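You operate a simulated robot arm through the tools that you are given. There is no shell and no other tool.

Carry out the task below with a simulated robot arm. There is one attempt and no reset: what you move stays moved.

TASK
Leak-test the manifold and tighten the barbs until it holds.
Fine: press the test button, tighten the barb that the screen names, test again; end on HOLDS.

It is judged by the outcome, as a careful person would: the job done as asked, and still so three seconds after it is handed in. It fails if anything else is knocked over, pushed out of place, dropped, spilled or broken.

THE ROBOT
A 6-joint arm with a three-finger gripper, fixed in place. Base frame: the origin is on the floor under the middle of its stand, x ahead of it, y to its left, z up. Units: mm, rad, N and s.
It reaches about 1213 mm from its shoulder. Its first joint turns from -2.897 to 2.897 rad. Payload 4.89 kg.
The TCP is the grasp point between the finger pads, 30 mm short of the fingertips. In the tool frame z runs along the fingers and y along their closing line. The gripper opens to 164 mm; its body begins 125 mm behind the TCP.
Orientation is that of the tool frame in the base frame, as a unit quaternion [w, x, y, z]. With the fingers straight down and closing along the base's y, the tool's x points along the base's -x, its y along +y and its z along -z.

THE INTERFACE
- The arm moves only by the tool jog_arm. Its argument "moves" is a list of rows, each a list of 7 numbers: the shift along the base's x, y, z in mm, then the turn, a rotation vector about the base's x, y, z in rad, then the opening, from 0 (shut) to 1 (fully open). In form: [[dx, dy, dz, rx, ry, rz, grip], ...]. A call has 1 to 20 rows; each row shifts and turns the commanded pose from where the row before left it. Each row takes 0.2 s and may step no farther than 50 mm and 0.15 rad from the row before; otherwise, or with a gripper value out of range, the whole call is refused. A pose out of reach is approached as far as the arm can. The call stops where the force on the tool passes 40 N (or 10 N more than at its start, if that is more) or the arm is blocked; 0.2 s more then pass. Each finger travels about 108 mm/s and halts on what it meets, pressing with about 26 N; the grip force reading is that of the motor and also rises with nothing between the fingers. The clock runs only during rows and for 0.2 s after the last one: add rows that do not move to give the fingers time. The reply holds the time, the measured pose of the TCP, the force on the tool along the base axes, the opening and the grip force, in the units named above and with some noise, with the torque about the TCP (base axes, N m) and any sound that the robot's microphone picked up.
- Cameras (640 x 400 px; columns grow to the right, rows downward): "scene" is fixed at [58.7, -504.7, 1659.9]; the picture's right is [0.90, -0.44, 0.00], its down [-0.21, -0.42, -0.89] and it looks along [0.39, 0.79, -0.46] (base axes); focal length 355 px, centre (320, 200). "wrist" rides on the gripper at [76, -2, -152] in the tool frame; the picture's right is [0.02, 1.00, 0.00], its down [-0.88, 0.02, -0.47] and it looks along [-0.47, 0.01, 0.88] (tool axes); focal length 247 px, centre (320, 200).
- camera(camera): a new picture of that camera. It takes no simulated time.
- slide_trunk(by): moves the trunk up (or, below 0, down) by that many mm; the arm rides with it, the base frame stays. It gives what a move gives, with no picture.
- locate(camera, pixels): for up to 12 pixels [column, row] of the newest picture of that camera ("zoom" is the newest enlarged one), the place [x, y, z] in the base frame of the surface seen there, good to about 2 mm, but the place of the scene camera against the robot may be out by one fixed shift of up to 18 mm in any direction. It takes no simulated time.
- enlarge(camera, box): a new picture of the part [left, top, right, bottom] of that camera's present view, enlarged. It takes no simulated time.
- close_job(): hands the job in; it is judged then, once.

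Unless the task says otherwise, let go and move clear before handing in.

The tools are called as a command line: name --pt "numbers of a row" for each row, then --argument value for the rest, lists and objects as JSON in quotes. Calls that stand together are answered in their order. jog_arm: Moves the arm, as the interface text tells. Its arguments: {"type":"object","properties":{"moves":{"type":"array"}},"required":["moves"]} The other tools are called the same way: slide_trunk (by) moves the trunk up or down; camera (camera) takes a picture; locate (camera, pixels) gives the place of the surface under pixels of a picture; enlarge (camera, box) takes an enlarged picture of a part of a camera's view; close_job () hands the job in.

At the start:

```text
time: 0.0
tool_pos: [289.1, 591.6, 1243.1]
orientation: [0.0, 0.0, 1.0, 0.001]
wrist_force: [-0.6, 0.5, -0.2]
moment: [0.02, -0.02, -0.02]
width: 163.9
gripper_force: 0.0
trunk travel left (down, up): [-175.0, 215.0]
```

scene: 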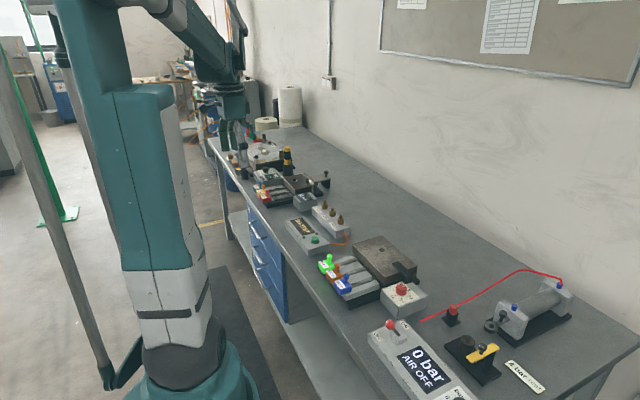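
wrist: 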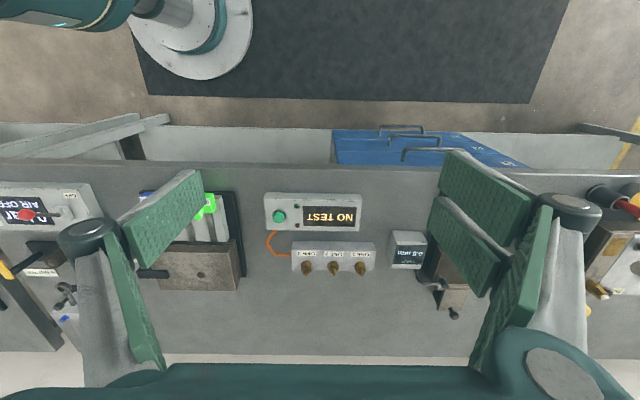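

The wrist view shows a tester with a green button (about 279,216), a "NO TEST" screen (330,216), and a manifold with three brass barbs (306,268), (333,268), (360,268). I'll enlarge these parts to read them.

enlarge --camera "wrist" --box '[240, 180, 450, 310]'

enlarge --camera "scene" --box '[270, 170, 390, 260]'

locate --camera "wrist" --pixels '[[279, 216], [330, 216], [306, 268], [333, 268], [360, 268], [300, 252], [333, 252], [366, 252], [408, 250], [320, 300]]'

```text
3.05 times, centred on (345, 245) of wrist
```

zoom: 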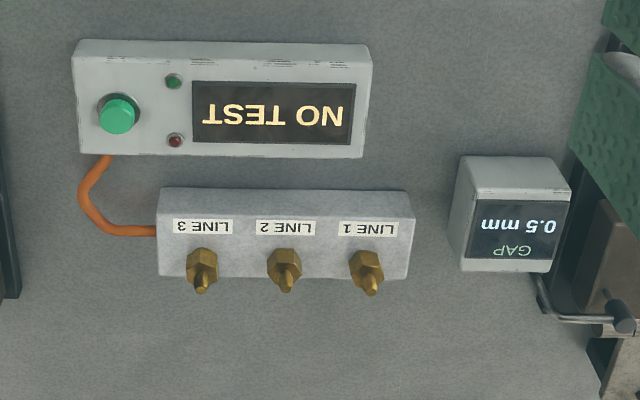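

```text
4.44 times, centred on (330, 215) of scene
```

zoom: 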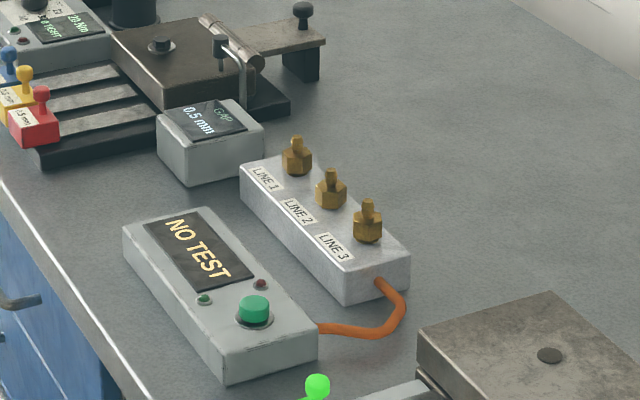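

```text
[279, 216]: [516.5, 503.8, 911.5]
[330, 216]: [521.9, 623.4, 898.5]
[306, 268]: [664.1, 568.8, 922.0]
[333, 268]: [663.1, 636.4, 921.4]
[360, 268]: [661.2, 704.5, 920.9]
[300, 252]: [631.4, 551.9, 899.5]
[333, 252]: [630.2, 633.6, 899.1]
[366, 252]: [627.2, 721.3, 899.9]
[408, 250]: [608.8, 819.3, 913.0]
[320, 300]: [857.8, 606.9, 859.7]
```

The button top is at about (516, 504, 911), with the barbs near x 663 and y 569/636/704. I'll close the gripper and move to a point well above the button, then look again.

jog_arm --pt "28 -11 -20 0 0 0 0" --pt "28 -11 -20 0 0 0 0" --pt "28 -11 -20 0 0 0 0" --pt "28 -11 -20 0 0 0 0" --pt "28 -11 -20 0 0 0 0" --pt "28 -11 -20 0 0 0 0" --pt "28 -11 -20 0 0 0 0" --pt "31 -11 -20 0 0 0 0" --pt "0 0 0 0 0 0 0" --pt "0 0 0 0 0 0 0"

camera --camera "wrist"

camera --camera "scene"

```text
time: 2.2
tool_pos: [517.5, 501.6, 1082.8]
orientation: [0.0, 0.0, 1.0, -0.001]
wrist_force: [0.9, -0.2, -0.4]
moment: [-0.01, 0.08, 0.02]
width: 0.0
gripper_force: 26.2
trunk travel left (down, up): [-175.0, 215.0]
```

```text
taken
```

wrist: 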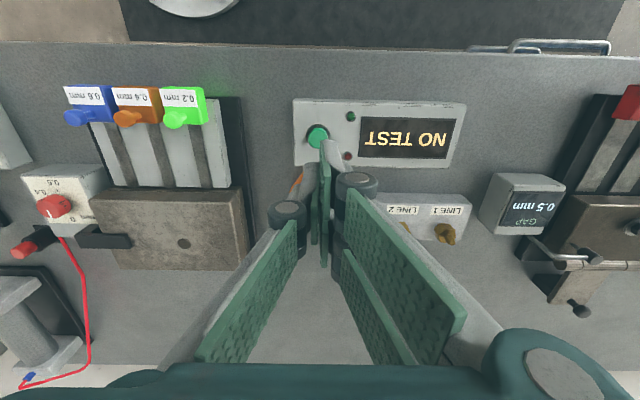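

```text
taken
```

scene: 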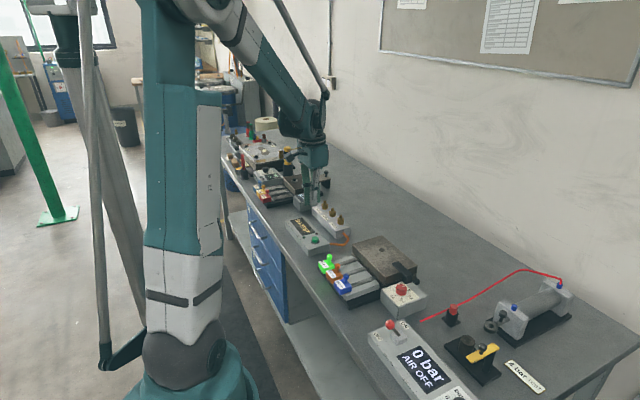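

The gripper is shut above the button, and the button still shows at (317,135) just beyond the fingertips. I'll measure the button and fingertips in this closer view before going down.

enlarge --camera "wrist" --box '[250, 90, 490, 240]'

locate --camera "wrist" --pixels '[[317, 134], [317, 128], [312, 140], [325, 150], [330, 160], [323, 200], [340, 150], [445, 232], [403, 225], [428, 225]]'

enlarge --camera "scene" --box '[270, 140, 390, 260]'

```text
2.67 times, centred on (370, 165) of wrist
```

zoom: 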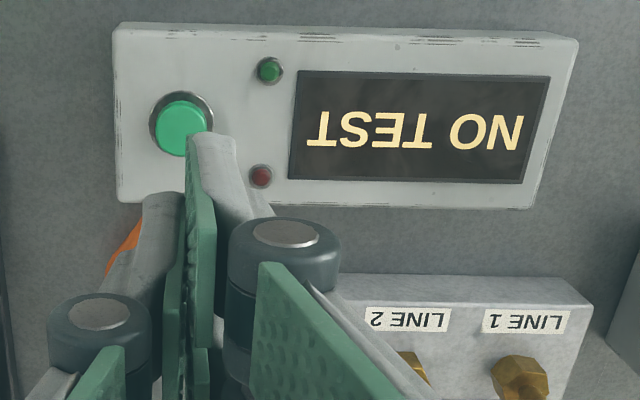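

```text
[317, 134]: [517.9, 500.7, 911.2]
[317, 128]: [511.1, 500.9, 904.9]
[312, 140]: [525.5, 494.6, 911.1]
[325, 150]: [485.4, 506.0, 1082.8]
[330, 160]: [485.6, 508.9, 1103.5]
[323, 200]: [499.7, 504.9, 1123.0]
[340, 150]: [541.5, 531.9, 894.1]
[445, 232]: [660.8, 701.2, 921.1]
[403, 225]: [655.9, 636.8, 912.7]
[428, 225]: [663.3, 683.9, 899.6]
```

```text
3.33 times, centred on (330, 200) of scene
```

zoom: 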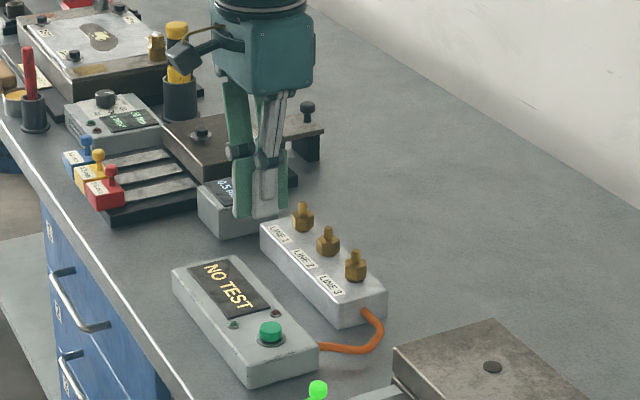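

The button centre is at (518, 501, 911), and the shut fingertips should reach about 30 mm below the TCP. I'll go down to just above it, leaving a few millimetres of clearance.

jog_arm --pt "0 2 -40 0 0 0 0" --pt "0 2 -40 0 0 0 0" --pt "0 0 -30 0 0 0 0" --pt "0 0 -20 0 0 0 0" --pt "0 0 -6 0 0 0 0" --pt "0 0 0 0 0 0 0"

enlarge --camera "scene" --box '[270, 160, 390, 260]'

camera --camera "wrist"

```text
time: 3.6
tool_pos: [515.5, 507.8, 947.5]
orientation: [0.0, 0.0, 1.0, 0.0]
wrist_force: [1.0, 0.1, -0.9]
moment: [-0.01, 0.01, -0.02]
width: 0.0
gripper_force: 25.9
trunk travel left (down, up): [-175.0, 215.0]
```

```text
4.00 times, centred on (330, 210) of scene
```

zoom: 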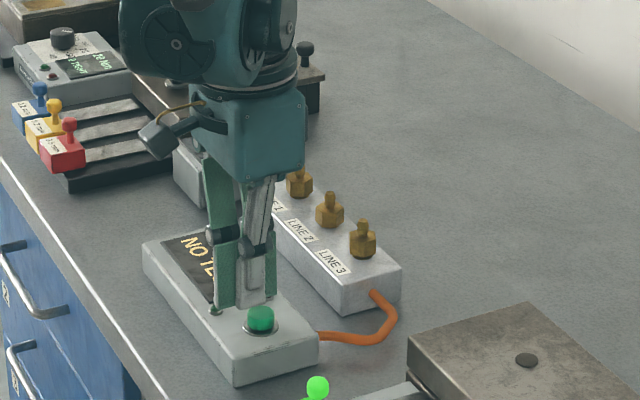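

```text
taken
```

wrist: 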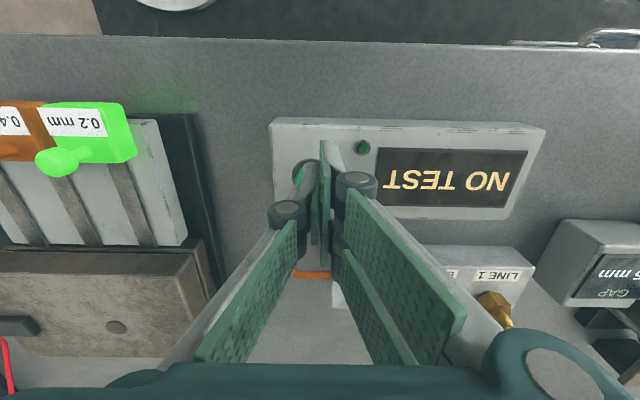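

The fingertips hover over the button, with about 6 mm of clearance and no force yet. I'll press down in small steps and then back off.

jog_arm --pt "0 0 -3 0 0 0 0" --pt "0 0 -3 0 0 0 0" --pt "0 0 -2 0 0 0 0" --pt "0 0 -2 0 0 0 0"

enlarge --camera "scene" --box '[270, 160, 390, 260]'

camera --camera "wrist"

```text
time: 4.6
tool_pos: [516.3, 509.1, 936.5]
orientation: [0.0, 0.0, 1.0, 0.0]
wrist_force: [-0.4, -0.2, 0.6]
moment: [0.04, -0.01, -0.01]
width: 6.0
gripper_force: 45.1
trunk travel left (down, up): [-175.0, 215.0]
```

```text
4.00 times, centred on (330, 210) of scene
```

zoom: 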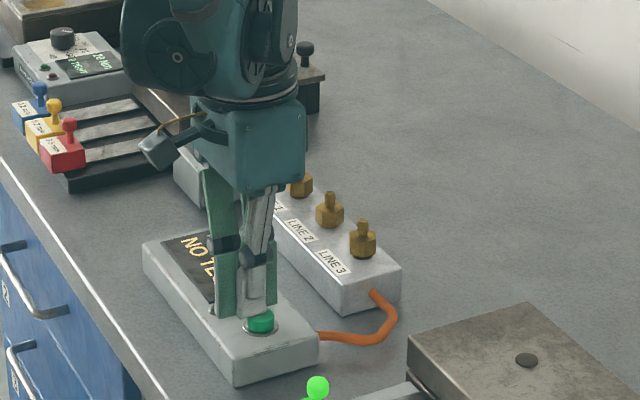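

```text
taken
```

wrist: 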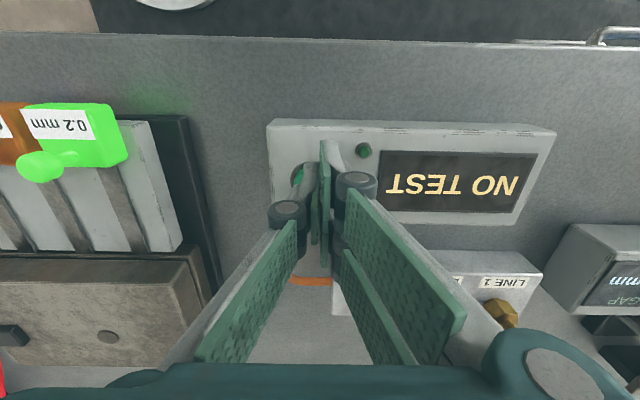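

The screen still reads NO TEST, and the opening has gone to 6 mm, so the button is now touching the fingertips. I'll press a few millimetres further and hold briefly.

jog_arm --pt "0 0 -2 0 0 0 0" --pt "0 0 -2 0 0 0 0" --pt "0 0 0 0 0 0 0"

enlarge --camera "scene" --box '[270, 160, 390, 260]'

camera --camera "wrist"

```text
time: 5.4
tool_pos: [515.2, 508.2, 933.3]
orientation: [0.0, 0.0, 1.0, 0.0]
wrist_force: [1.6, 0.1, 3.0]
moment: [-0.01, -0.07, 0.04]
width: 6.0
gripper_force: 44.9
trunk travel left (down, up): [-175.0, 215.0]
heard: click
```

```text
4.00 times, centred on (330, 210) of scene
```

zoom: 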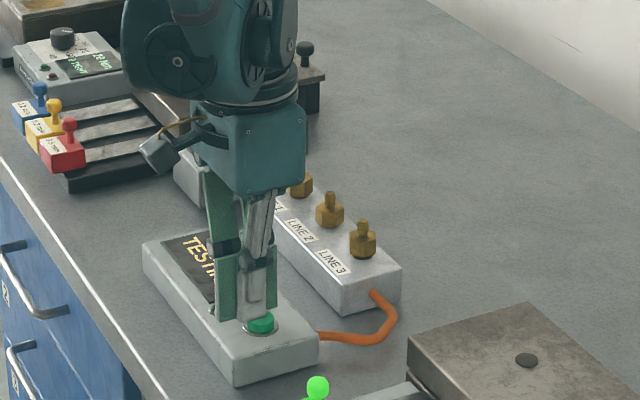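

```text
taken
```

wrist: 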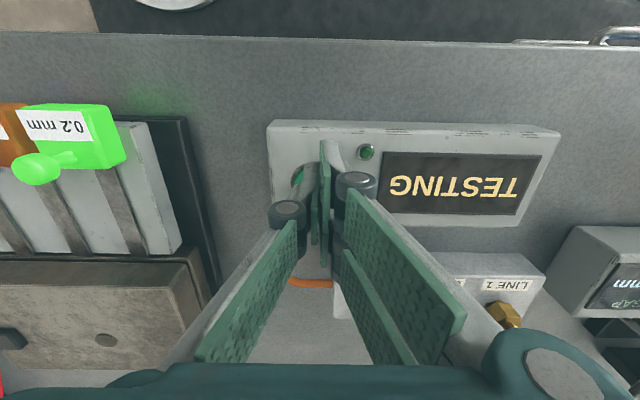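

A click was heard and the screen now reads "TESTING". I'll lift straight up off the button and wait for the result.

jog_arm --pt "0 0 4 0 0 0 0" --pt "0 0 10 0 0 0 0" --pt "0 0 30 0 0 0 0" --pt "0 0 40 0 0 0 0" --pt "0 0 40 0 0 0 0" --pt "0 0 0 0 0 0 0" --pt "0 0 0 0 0 0 0" --pt "0 0 0 0 0 0 0" --pt "0 0 0 0 0 0 0"

camera --camera "wrist"

```text
time: 7.4
tool_pos: [513.5, 507.4, 1057.0]
orientation: [0.0, -0.001, 1.0, 0.0]
wrist_force: [0.4, 0.8, -0.3]
moment: [-0.02, 0.01, 0.0]
width: 0.2
gripper_force: 45.1
trunk travel left (down, up): [-175.0, 215.0]
```

```text
taken
```

wrist: 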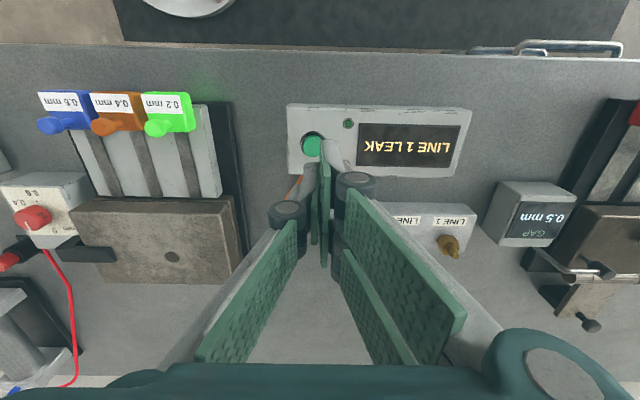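

The screen now reads "LINE 1 LEAK". Next I'll look closely at the line 1 barb (448,245 in the wrist view) to get its hex size, its orientation and the fingers' shape.

enlarge --camera "wrist" --box '[400, 195, 500, 265]'

locate --camera "zoom" --pixels '[[260, 270], [320, 260], [360, 330], [320, 320], [370, 360], [290, 340], [350, 250], [250, 250], [320, 200]]'

enlarge --camera "scene" --box '[300, 190, 360, 230]'

```text
5.71 times, centred on (450, 230) of wrist
```

zoom: 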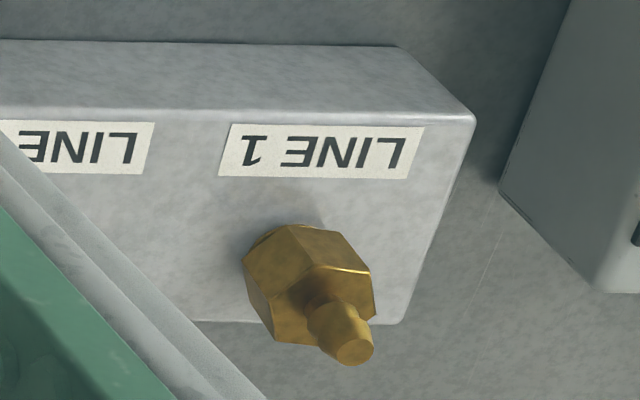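

```text
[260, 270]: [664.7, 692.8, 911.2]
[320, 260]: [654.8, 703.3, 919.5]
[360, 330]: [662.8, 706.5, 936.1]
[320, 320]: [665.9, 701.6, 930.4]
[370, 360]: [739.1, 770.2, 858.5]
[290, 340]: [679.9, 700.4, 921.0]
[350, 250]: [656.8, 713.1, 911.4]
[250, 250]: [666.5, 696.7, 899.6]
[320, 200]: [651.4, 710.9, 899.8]
```

```text
10.00 times, centred on (330, 210) of scene
```

zoom: 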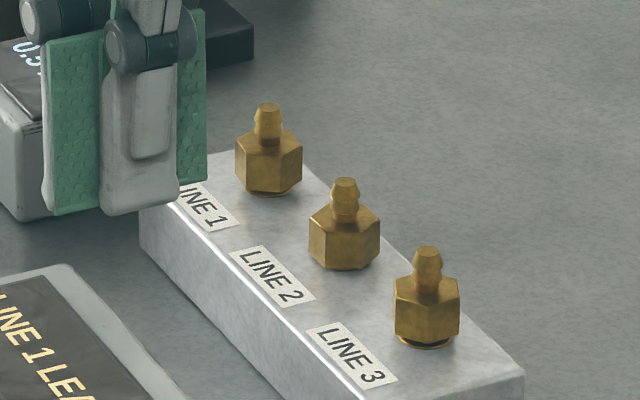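

The line 1 and line 3 hexes sit slightly proud with thread showing below them, while line 2 looks seated. I'll move so the wrist camera is almost straight above the line 1 barb to get its axis and flat angles, and open the fingers part way.

jog_arm --pt "30 25 5 0 0 0 0.4" --pt "30 25 0 0 0 0 0.4" --pt "30 25 0 0 0 0 0.4" --pt "30 25 0 0 0 0 0.4" --pt "30 25 0 0 0 0 0.4" --pt "30 25 0 0 0 0 0.4" --pt "30 25 0 0 0 0 0.4" --pt "18 22 0 0 0 0 0.4" --pt "0 0 0 0 0 0 0.4"

camera --camera "wrist"

camera --camera "scene"

```text
time: 9.4
tool_pos: [747.1, 705.9, 1063.7]
orientation: [0.0, -0.001, 1.0, -0.001]
wrist_force: [0.6, -0.3, 0.0]
moment: [-0.04, 0.12, -0.03]
width: 65.6
gripper_force: 0.1
trunk travel left (down, up): [-175.0, 215.0]
```

```text
taken
```

wrist: 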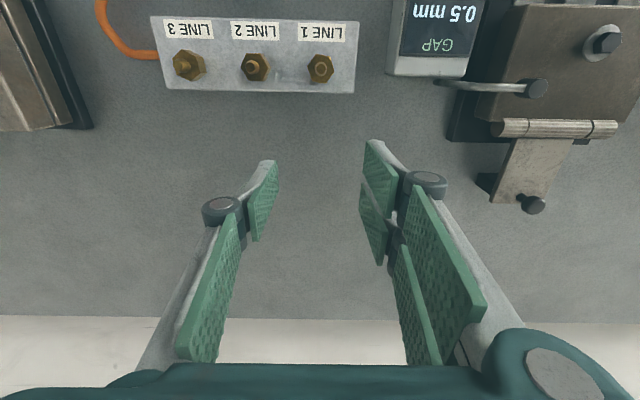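

```text
taken
```

scene: 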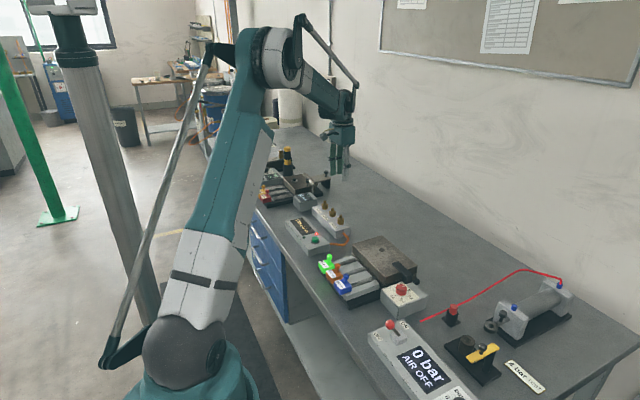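

enlarge --camera "wrist" --box '[280, 35, 360, 105]'

locate --camera "wrist" --pixels '[[320, 70], [256, 67], [189, 65], [320, 80], [310, 70], [332, 70], [267, 165], [378, 145], [365, 195], [270, 190], [412, 50], [444, 66]]'

enlarge --camera "wrist" --box '[190, 130, 480, 310]'

```text
5.71 times, centred on (320, 70) of wrist
```

zoom: 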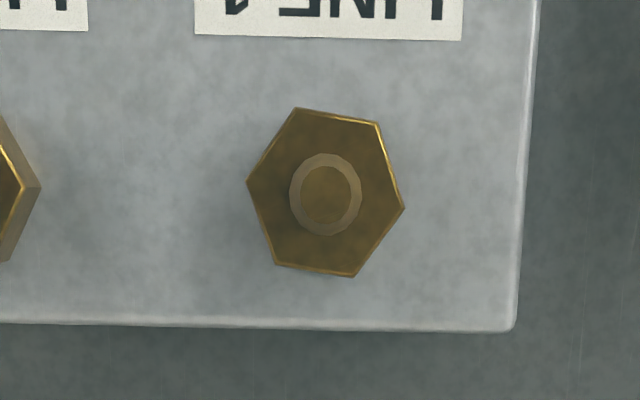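

```text
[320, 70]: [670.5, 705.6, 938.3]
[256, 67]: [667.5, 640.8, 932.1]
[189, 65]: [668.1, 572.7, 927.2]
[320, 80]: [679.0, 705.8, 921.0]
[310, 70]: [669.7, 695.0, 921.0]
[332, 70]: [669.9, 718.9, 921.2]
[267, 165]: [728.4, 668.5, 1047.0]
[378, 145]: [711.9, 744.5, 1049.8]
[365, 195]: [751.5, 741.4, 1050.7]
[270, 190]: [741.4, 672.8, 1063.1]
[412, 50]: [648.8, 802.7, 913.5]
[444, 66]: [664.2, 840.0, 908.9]
```

```text
2.21 times, centred on (335, 220) of wrist
```

zoom: 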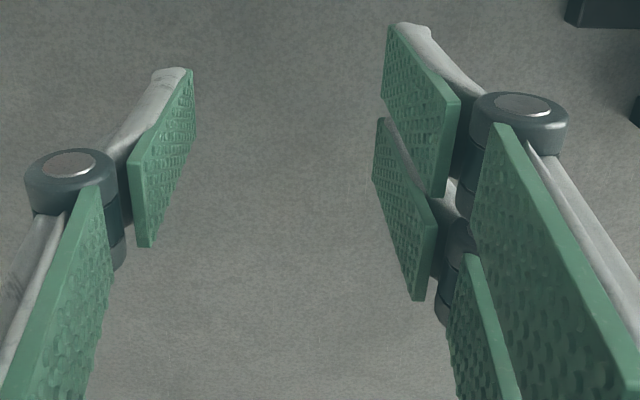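

From almost above, line 1's hex is centred near (668, 706), about 25.6 mm across flats with its top at z 921, and its flats are turned about 20° from the jaw line. I'll move over it at a safe height, turn the gripper +0.358 rad to match the flats, and check the alignment.

jog_arm --pt "-19 0.4 -12 0 0 0.0895 0.3" --pt "-19 0.4 -15 0 0 0.0895 0.3" --pt "-19 0.3 -15 0 0 0.0895 0.3" --pt "-19 0.3 -15 0 0 0.0895 0.3" --pt "0 0 0 0 0 0 0.3"

camera --camera "wrist"

enlarge --camera "wrist" --box '[230, 110, 410, 230]'

enlarge --camera "scene" --box '[290, 130, 380, 230]'

```text
time: 10.6
tool_pos: [668.2, 707.2, 1004.6]
orientation: [0.0, -0.179, 0.984, 0.0]
wrist_force: [-0.4, -0.3, -0.6]
moment: [0.02, -0.01, 0.01]
width: 49.1
gripper_force: 0.1
trunk travel left (down, up): [-175.0, 215.0]
```

```text
taken
```

wrist: 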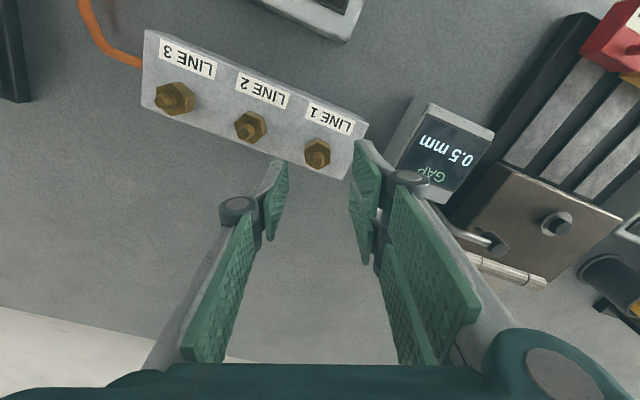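

```text
3.33 times, centred on (320, 170) of wrist
```

zoom: 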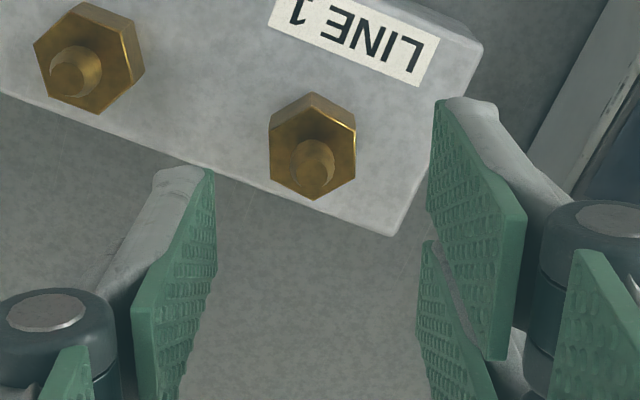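

```text
4.00 times, centred on (335, 180) of scene
```

zoom: 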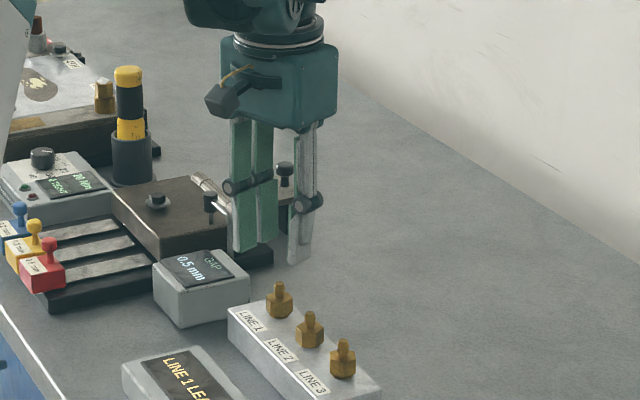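

The flats now look square to the fingers, with vertical edges at zoom columns 269 and 356. I'll check the hex centre against the tool axis with locate before going down.

locate --camera "wrist" --pixels '[[319, 172], [319, 170], [317, 153], [317, 160], [309, 155], [328, 155], [318, 178], [280, 165], [283, 175], [360, 150], [352, 195], [375, 180]]'

enlarge --camera "wrist" --box '[295, 130, 345, 180]'

```text
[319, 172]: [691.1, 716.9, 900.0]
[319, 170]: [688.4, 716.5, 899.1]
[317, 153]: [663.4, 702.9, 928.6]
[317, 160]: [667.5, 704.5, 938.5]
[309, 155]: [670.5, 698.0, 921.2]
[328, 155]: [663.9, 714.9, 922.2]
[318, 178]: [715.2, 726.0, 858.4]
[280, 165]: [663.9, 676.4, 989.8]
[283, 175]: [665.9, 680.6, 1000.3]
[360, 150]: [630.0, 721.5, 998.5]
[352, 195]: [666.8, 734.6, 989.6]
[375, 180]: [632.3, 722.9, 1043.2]
```

```text
8.00 times, centred on (320, 155) of wrist
```

zoom: 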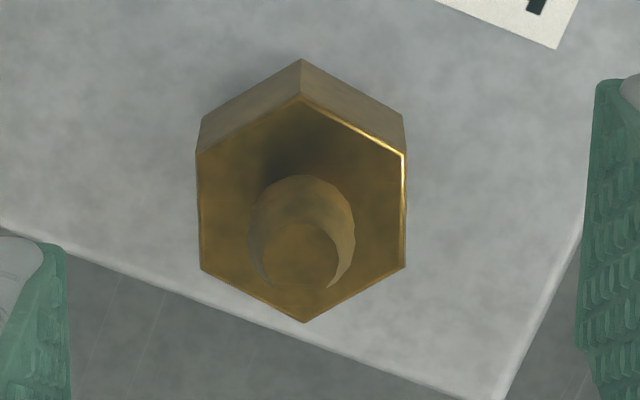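

The hex sits about 1.5–2 mm off the tool axis towards the single finger, and the flats are well aligned. I'll correct for that, go down until the tips are level with the hex top, and check again.

jog_arm --pt "1.3 -1.3 -15 0 0 0 0.28" --pt "0 0 -20 0 0 0 0.28" --pt "0 0 -15 0 0 0 0.28" --pt "0 0 -7 0 0 0 0.28" --pt "0 0 0 0 0 0 0.28"

camera --camera "wrist"

enlarge --camera "wrist" --box '[240, 120, 400, 220]'

enlarge --camera "scene" --box '[290, 160, 380, 230]'

```text
time: 11.8
tool_pos: [669.4, 705.2, 948.7]
orientation: [0.0, -0.178, 0.984, 0.0]
wrist_force: [0.2, 0.3, 0.2]
moment: [-0.03, 0.02, 0.02]
width: 46.0
gripper_force: 0.0
trunk travel left (down, up): [-175.0, 215.0]
```

```text
taken
```

wrist: 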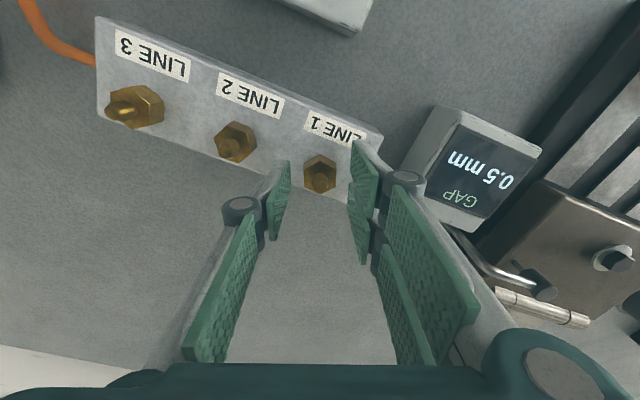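

```text
4.00 times, centred on (320, 170) of wrist
```

zoom: 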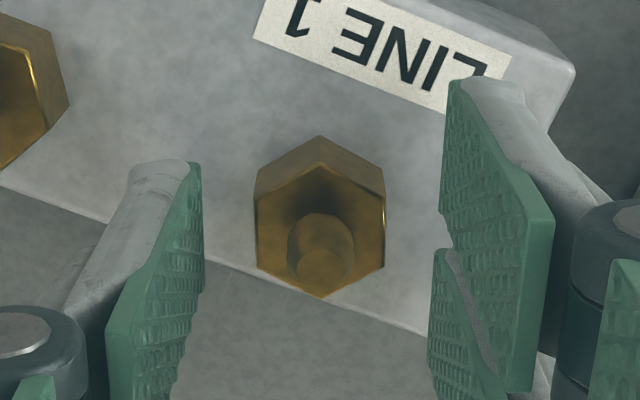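

```text
5.71 times, centred on (335, 195) of scene
```

zoom: 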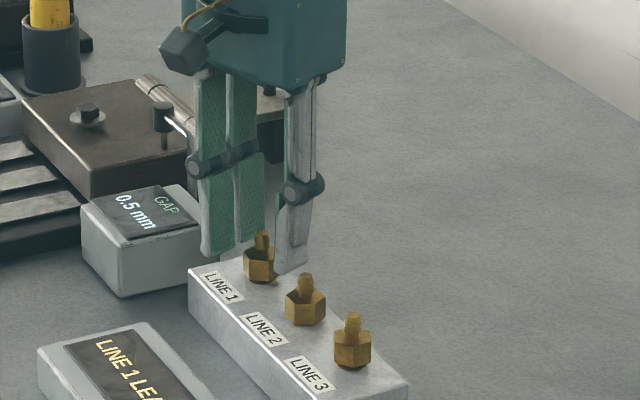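

The hex is centred between the pads (zoom 320,230, where the tool-axis model expects about 321,232), and the tips clear line 2. I'll go down 12 mm and close on the hex.

jog_arm --pt "0 0 -6 0 0 0 0.28" --pt "0 0 -6 0 0 0 0.28" --pt "0 0 0 0 0 0 0.2" --pt "0 0 0 0 0 0 0.13" --pt "0 0 0 0 0 0 0.1" --pt "0 0 0 0 0 0 0.1"

enlarge --camera "wrist" --box '[240, 120, 400, 220]'

enlarge --camera "scene" --box '[290, 160, 380, 230]'

```text
time: 13.2
tool_pos: [669.8, 704.7, 938.3]
orientation: [0.0, -0.178, 0.984, 0.0]
wrist_force: [1.0, -0.3, 1.2]
moment: [0.01, 0.08, 0.03]
width: 24.7
gripper_force: 45.1
trunk travel left (down, up): [-175.0, 215.0]
```

```text
4.00 times, centred on (320, 170) of wrist
```

zoom: 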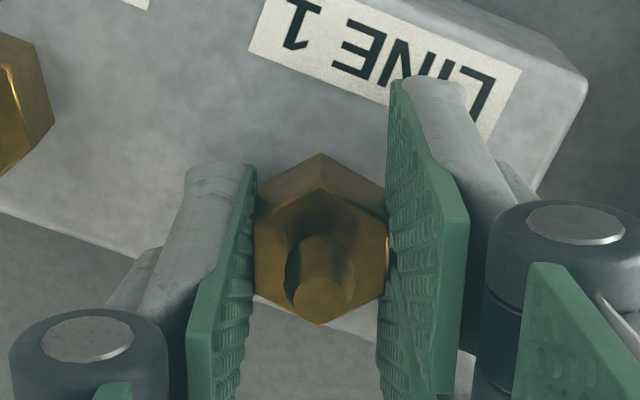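

```text
5.71 times, centred on (335, 195) of scene
```

zoom: 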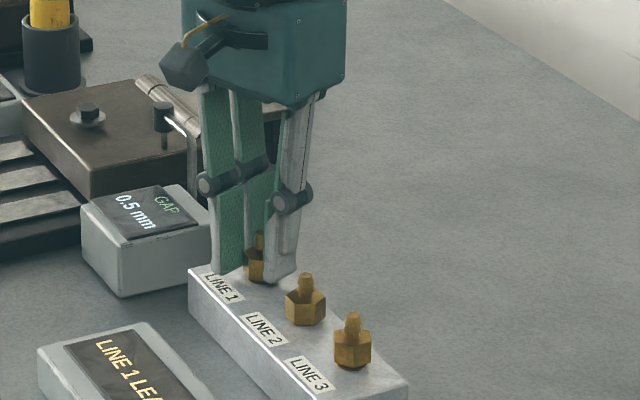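

The jaws are tight on the flats (width 24.7, grip 45 N) and centred. I'll start turning clockwise seen from above (negative about z) in small steps, watching torque and sound.

jog_arm --pt "0 0 0 0 0 -0.06 0.05" --pt "0 0 0 0 0 -0.06 0.05" --pt "0 0 0 0 0 -0.06 0.05" --pt "0 0 0 0 0 -0.06 0.05"

enlarge --camera "wrist" --box '[240, 120, 400, 220]'

```text
time: 14.2
tool_pos: [668.7, 705.2, 937.0]
orientation: [-0.001, -0.058, 0.998, 0.001]
wrist_force: [-1.3, 1.7, 2.5]
moment: [0.09, 0.46, 0.02]
width: 24.7
gripper_force: 44.8
trunk travel left (down, up): [-175.0, 215.0]
```

```text
4.00 times, centred on (320, 170) of wrist
```

zoom: 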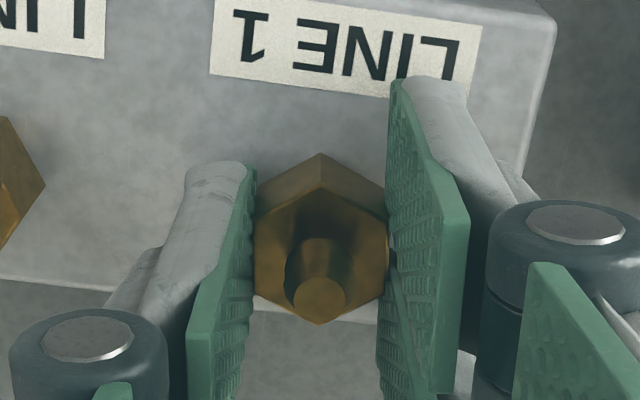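

The hex turns with the gripper (it keeps the same shape between the pads), and torque about z is still near zero. I'll keep turning.

jog_arm --pt "0 0 0 0 0 -0.08 0.05" --pt "0 0 0 0 0 -0.08 0.05" --pt "0 0 0 0 0 -0.08 0.05" --pt "0 0 0 0 0 -0.08 0.05"

enlarge --camera "wrist" --box '[240, 120, 400, 220]'

enlarge --camera "scene" --box '[290, 160, 380, 230]'

```text
time: 15.2
tool_pos: [669.7, 705.7, 937.3]
orientation: [0.0, 0.102, 0.995, 0.0]
wrist_force: [2.7, 1.0, 5.8]
moment: [0.15, 0.33, 0.0]
width: 24.6
gripper_force: 44.9
trunk travel left (down, up): [-175.0, 215.0]
```

```text
4.00 times, centred on (320, 170) of wrist
```

zoom: 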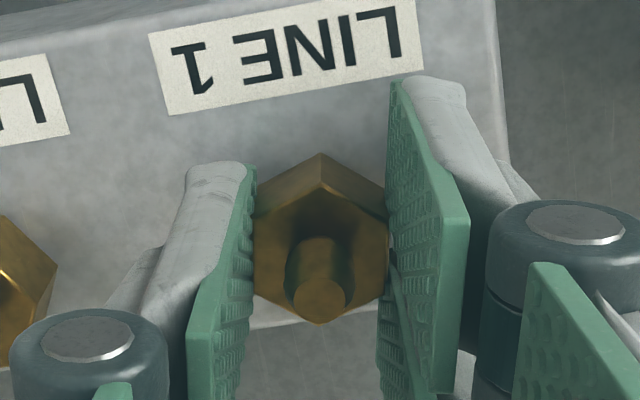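

```text
5.71 times, centred on (335, 195) of scene
```

zoom: 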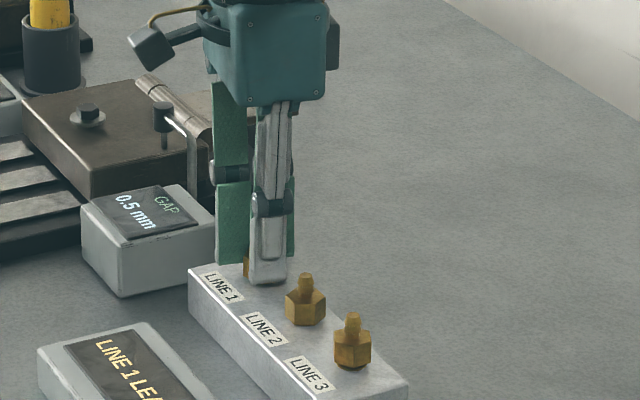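

Turned about 0.56 rad so far, torque still low, but vertical force has risen to +5.8 N. Before turning more I'll check whether the hex is moving down as it should.

locate --camera "zoom" --pixels '[[248, 265], [305, 300], [352, 350], [304, 270], [350, 322]]'

enlarge --camera "wrist" --box '[295, 145, 345, 205]'

locate --camera "wrist" --pixels '[[310, 185], [330, 182], [320, 193], [314, 178], [327, 178]]'

enlarge --camera "scene" --box '[320, 195, 352, 227]'

```text
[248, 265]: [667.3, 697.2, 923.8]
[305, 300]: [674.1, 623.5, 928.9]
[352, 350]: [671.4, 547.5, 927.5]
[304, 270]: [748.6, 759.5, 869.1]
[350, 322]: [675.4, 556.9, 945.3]
```

```text
6.67 times, centred on (320, 175) of wrist
```

zoom: 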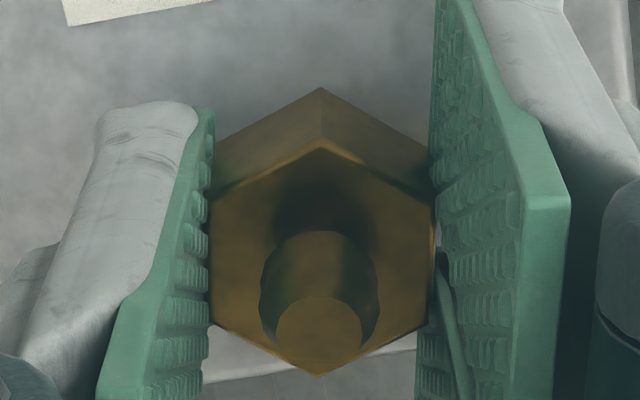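

```text
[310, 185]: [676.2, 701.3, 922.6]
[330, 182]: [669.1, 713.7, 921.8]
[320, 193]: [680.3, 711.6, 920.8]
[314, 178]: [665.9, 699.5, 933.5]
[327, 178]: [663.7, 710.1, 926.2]
```

```text
12.50 times, centred on (336, 211) of scene
```

zoom: 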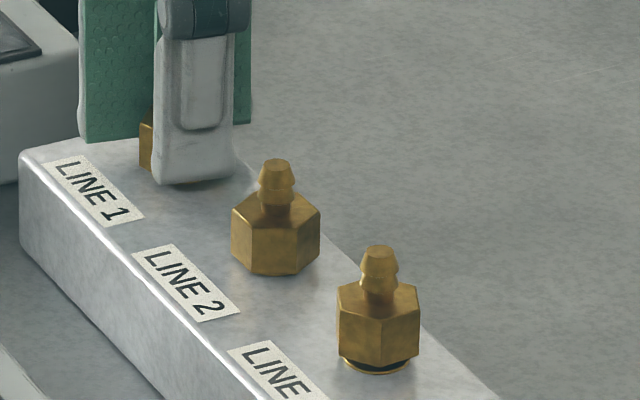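

The hex height reads the same to within noise so far. I'll compare the heights of the neighbouring barbs (line 2 seated, line 3 proud) with the scene camera to learn how far line 1 has to go down.

locate --camera "zoom" --pixels '[[278, 164], [276, 160], [380, 250], [378, 255], [300, 225], [250, 215], [400, 305], [350, 298], [330, 345], [215, 235], [380, 372], [195, 182]]'

```text
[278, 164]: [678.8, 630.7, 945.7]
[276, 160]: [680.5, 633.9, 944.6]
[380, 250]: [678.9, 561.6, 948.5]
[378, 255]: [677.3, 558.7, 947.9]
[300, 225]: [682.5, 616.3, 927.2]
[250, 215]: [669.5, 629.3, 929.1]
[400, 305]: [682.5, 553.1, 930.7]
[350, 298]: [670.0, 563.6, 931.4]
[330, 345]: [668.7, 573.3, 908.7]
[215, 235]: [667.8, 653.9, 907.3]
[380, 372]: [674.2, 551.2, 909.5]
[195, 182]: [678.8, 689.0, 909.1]
```

Line 3 stands about 3 mm higher than seated line 2 (stem tops 948 against 945 in scene terms), so line 1 probably needs more turning. I'll continue clockwise.

jog_arm --pt "0 0 0 0 0 -0.08 0.05" --pt "0 0 0 0 0 -0.08 0.05" --pt "0 0 0 0 0 -0.08 0.05" --pt "0 0 0 0 0 -0.08 0.05" --pt "0 0 0 0 0 -0.08 0.05"

enlarge --camera "wrist" --box '[240, 120, 400, 220]'

enlarge --camera "scene" --box '[320, 190, 352, 222]'

```text
time: 16.4
tool_pos: [669.2, 706.7, 935.3]
orientation: [0.001, 0.296, 0.955, 0.0]
wrist_force: [9.5, 9.3, 7.5]
moment: [-0.07, -0.87, -0.01]
width: 24.4
gripper_force: 45.1
trunk travel left (down, up): [-175.0, 215.0]
```

```text
4.00 times, centred on (320, 170) of wrist
```

zoom: 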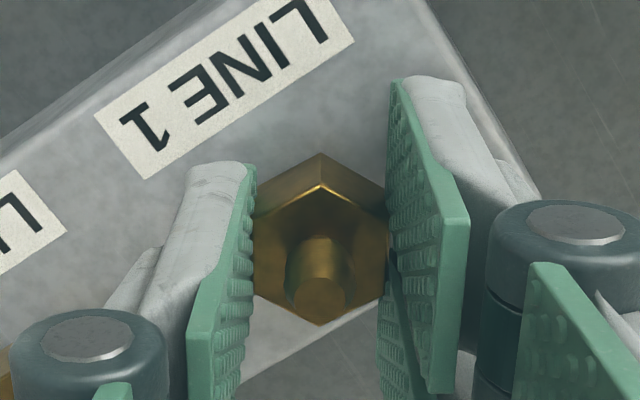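

```text
12.50 times, centred on (336, 206) of scene
```

zoom: 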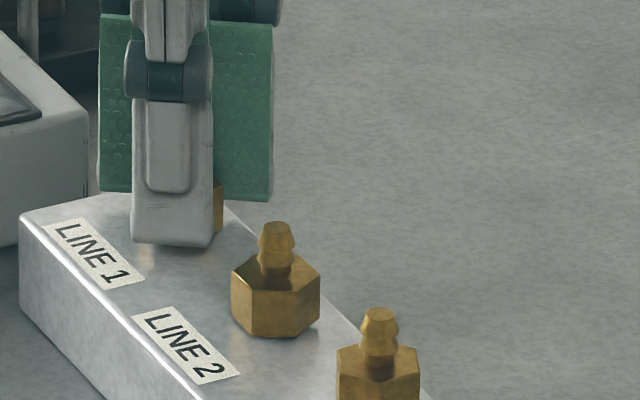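

The hex still follows the jaws (now −34.5°, 0.96 rad turned). Torque about z is nil, but a side force of about 13 N shows the turning centre is slightly off the hex axis. I'll shift the tool a little the way the force pushes and see how the forces change.

jog_arm --pt "0.5 0.5 0.5 0 0 0 0.05" --pt "0 0 0 0 0 0 0.05"

```text
time: 17.0
tool_pos: [670.3, 704.8, 935.4]
orientation: [0.0, 0.296, 0.955, 0.001]
wrist_force: [-1.8, -0.1, -2.0]
moment: [-0.14, -0.11, 0.03]
width: 24.4
gripper_force: 45.1
trunk travel left (down, up): [-175.0, 215.0]
```

That shift cleared the force (about 20 N/mm stiffness, now near zero). I'll keep turning clockwise in smaller steps and watch the vertical force trend.

jog_arm --pt "0.1 0.1 0 0 0 -0.08 0.05" --pt "0.1 0.1 0 0 0 -0.08 0.05" --pt "0.1 0.1 0 0 0 -0.08 0.05" --pt "0.1 0.1 0 0 0 -0.08 0.05" --pt "0 0 0 0 0 0 0.05"

enlarge --camera "wrist" --box '[240, 120, 400, 220]'

```text
time: 18.2
tool_pos: [670.1, 705.6, 936.1]
orientation: [-0.002, 0.445, 0.896, -0.001]
wrist_force: [-22.2, -22.4, -21.9]
moment: [-0.41, 0.55, -0.02]
width: 24.8
gripper_force: 44.9
trunk travel left (down, up): [-175.0, 215.0]
```

```text
4.00 times, centred on (320, 170) of wrist
```

zoom: 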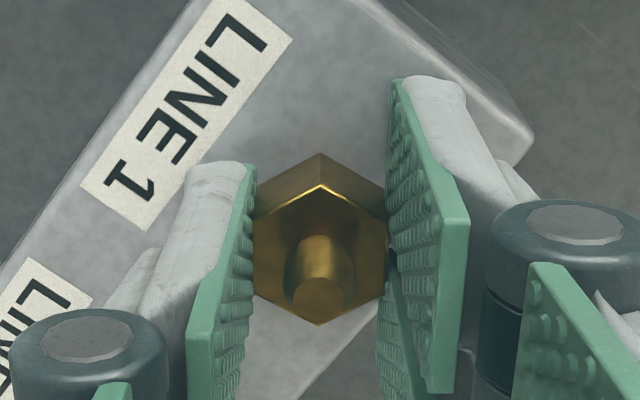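

The hex keeps turning with the jaws, but forces jumped to about −22 N on each axis, including downward, so the barb is now pulling the tool down and my sideways shift was too much. I'll follow it to relieve the load.

jog_arm --pt "-0.4 -0.4 -0.4 0 0 0 0.05" --pt "-0.4 -0.4 -0.4 0 0 0 0.05" --pt "0 0 0 0 0 0 0.05"

```text
time: 19.0
tool_pos: [670.3, 706.9, 936.4]
orientation: [0.0, 0.444, 0.896, 0.0]
wrist_force: [-10.4, -14.5, -5.2]
moment: [-0.46, 0.15, 0.01]
width: 24.6
gripper_force: 45.3
trunk travel left (down, up): [-175.0, 215.0]
```

Forces have dropped to about 18 N total. I'll open the jaws here (clear of line 2 at this angle), rise above the barb and inspect its height.

jog_arm --pt "0 0 0 0 0 0 0.18" --pt "0 0 0 0 0 0 0.28" --pt "0 0 0 0 0 0 0.28" --pt "0 0 10 0 0 0 0.28" --pt "0 0 25 0 0 0 0.28" --pt "0 0 30 0 0 0 0.28" --pt "0 0 30 0 0 0 0.28"

enlarge --camera "scene" --box '[316, 192, 348, 224]'

enlarge --camera "wrist" --box '[260, 100, 380, 180]'

camera --camera "wrist"

```text
time: 20.6
tool_pos: [669.6, 706.7, 1032.2]
orientation: [0.0, 0.445, 0.896, 0.001]
wrist_force: [0.3, -0.5, -0.3]
moment: [-0.03, 0.04, 0.0]
width: 45.7
gripper_force: 0.0
trunk travel left (down, up): [-175.0, 215.0]
```

```text
12.50 times, centred on (332, 208) of scene
```

zoom: 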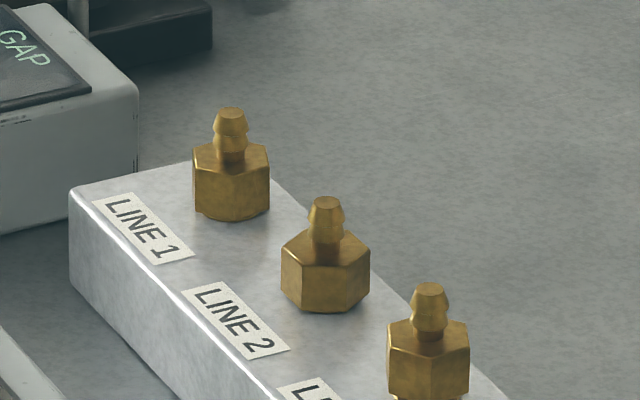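

```text
5.00 times, centred on (320, 140) of wrist
```

zoom: 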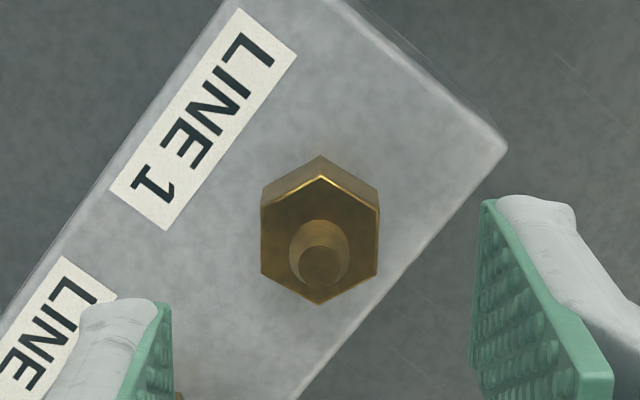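

```text
taken
```

wrist: 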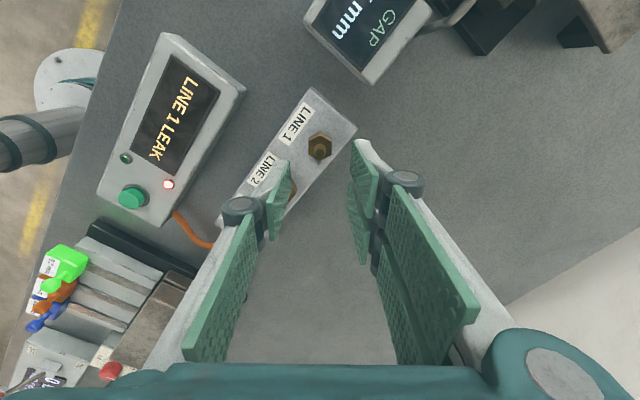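

Compared with line 3, line 1's gap now seems smaller. I'll zoom in tightly on each barb's base with the scene camera and measure their heights.

enlarge --camera "scene" --box '[324, 199, 340, 209]'

locate --camera "zoom" --pixels '[[260, 40], [255, 60], [220, 165], [330, 180], [280, 370], [200, 330]]'

enlarge --camera "scene" --box '[332, 206, 348, 216]'

enlarge --camera "scene" --box '[340, 214, 356, 224]'

```text
16.00 times, centred on (332, 204) of scene
```

zoom: 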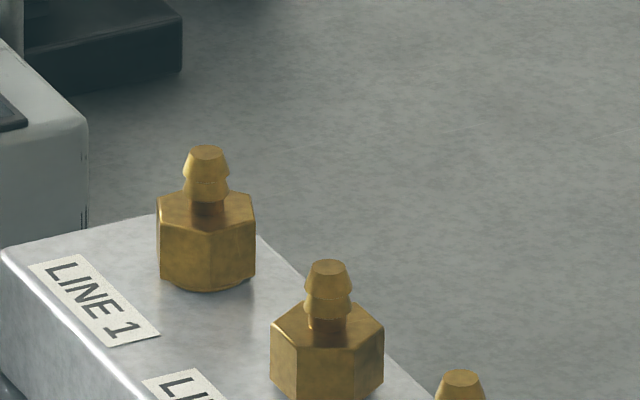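

```text
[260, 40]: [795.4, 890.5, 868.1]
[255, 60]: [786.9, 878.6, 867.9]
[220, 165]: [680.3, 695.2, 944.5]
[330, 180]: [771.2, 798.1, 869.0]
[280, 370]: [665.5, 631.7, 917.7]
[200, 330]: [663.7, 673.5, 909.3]
```

```text
16.00 times, centred on (340, 211) of scene
```

zoom: 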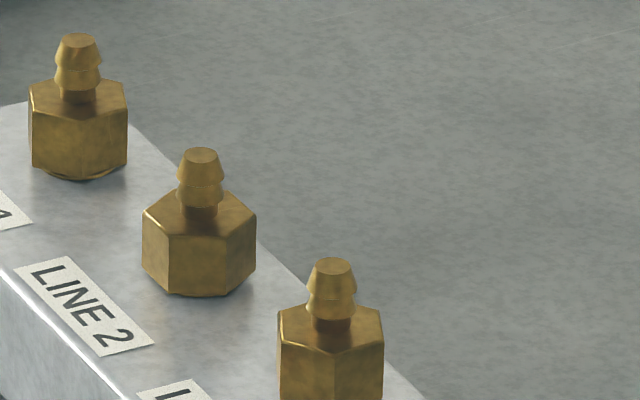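

```text
16.00 times, centred on (348, 219) of scene
```

zoom: 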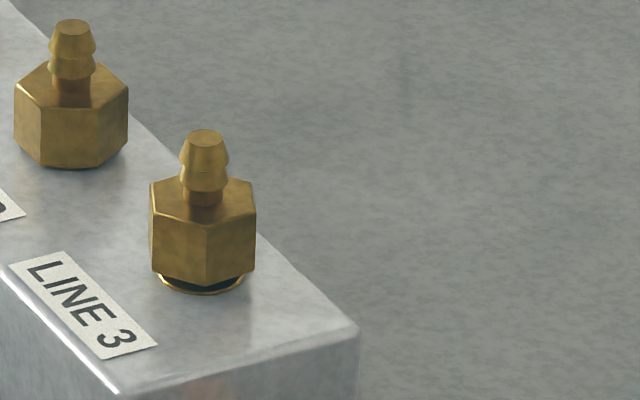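

Clockwise is the right way: line 1's gap has nearly closed, while line 3 still shows a dark ring. I'll turn the gripper back +60° above the barb for a fresh bite, centre on (669.6, 704.1), and check the alignment.

jog_arm --pt "0 0 0 0 0 0.1309 0.28" --pt "0 0 0 0 0 0.1309 0.28" --pt "0 0 0 0 0 0.1309 0.28" --pt "0 0 0 0 0 0.1309 0.28" --pt "0 0 0 0 0 0.1309 0.28" --pt "0 0 0 0 0 0.1309 0.28" --pt "0 0 0 0 0 0.1309 0.28" --pt "0.1 -0.7 0 0 0 0.1309 0.28" --pt "0 0 -30 0 0 0 0.28" --pt "0 0 -30 0 0 0 0.28" --pt "0 0 -15 0 0 0 0.28" --pt "0 0 0 0 0 0 0.28"

enlarge --camera "wrist" --box '[240, 120, 400, 220]'

enlarge --camera "scene" --box '[312, 180, 360, 220]'

```text
time: 23.2
tool_pos: [668.0, 703.7, 955.0]
orientation: [0.001, -0.063, 0.998, 0.0]
wrist_force: [0.2, 0.1, 0.1]
moment: [-0.03, 0.09, 0.0]
width: 46.0
gripper_force: 0.0
trunk travel left (down, up): [-175.0, 215.0]
```

```text
4.00 times, centred on (320, 170) of wrist
```

zoom: 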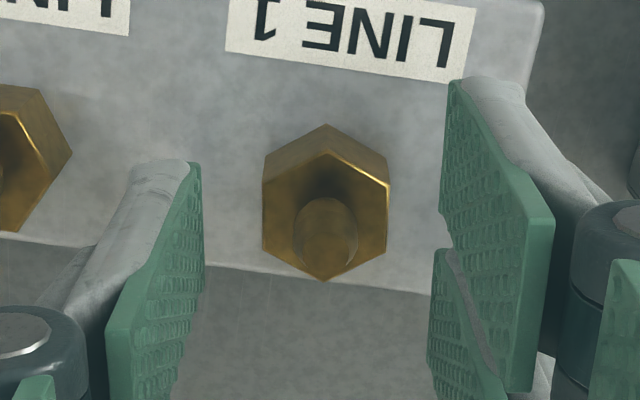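

```text
10.00 times, centred on (336, 200) of scene
```

zoom: 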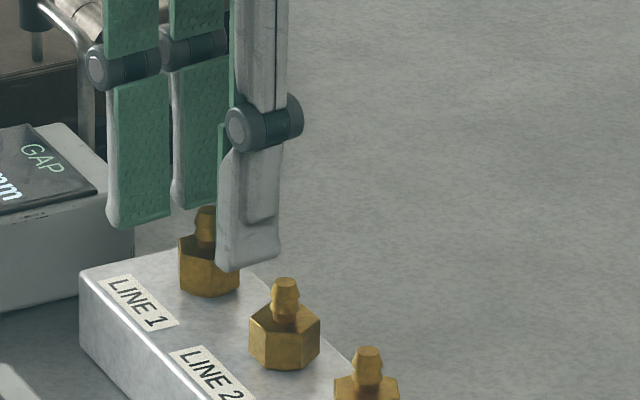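

The hex is centred between the pads (zoom 325,217) with its flats square to them. I'll go down 20 mm, close, and turn clockwise a little further while watching torque.

jog_arm --pt "0 0 -10 0 0 0 0.28" --pt "0 0 -10 0 0 0 0.28" --pt "0 0 0 0 0 0 0.2" --pt "0 0 0 0 0 0 0.13" --pt "0 0 0 0 0 0 0.05" --pt "0 0 0 0 0 0 0.05"

jog_arm --pt "0 0 -0.05 0 0 -0.06 0.05" --pt "0 0 -0.05 0 0 -0.06 0.05"

enlarge --camera "wrist" --box '[240, 120, 400, 220]'

```text
time: 24.6
tool_pos: [668.8, 703.6, 936.0]
orientation: [0.001, -0.063, 0.998, 0.001]
wrist_force: [-0.2, 6.2, 2.3]
moment: [0.26, 0.04, 0.0]
width: 24.4
gripper_force: 45.0
trunk travel left (down, up): [-175.0, 215.0]
```

```text
time: 25.2
tool_pos: [669.2, 704.9, 935.3]
orientation: [0.0, -0.003, 1.0, -0.001]
wrist_force: [-4.0, 10.5, 0.8]
moment: [0.34, 0.11, 0.02]
width: 24.6
gripper_force: 45.1
trunk travel left (down, up): [-175.0, 215.0]
```

```text
4.00 times, centred on (320, 170) of wrist
```

zoom: 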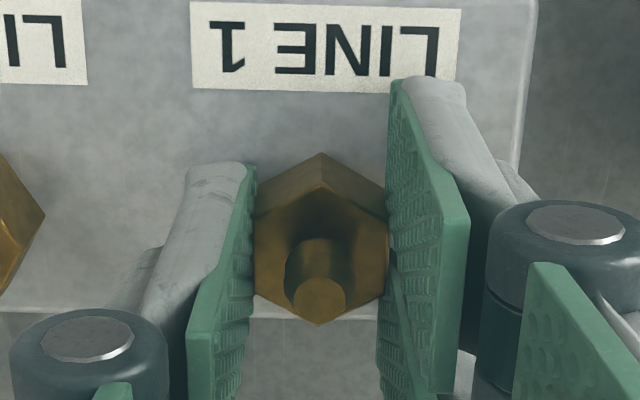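

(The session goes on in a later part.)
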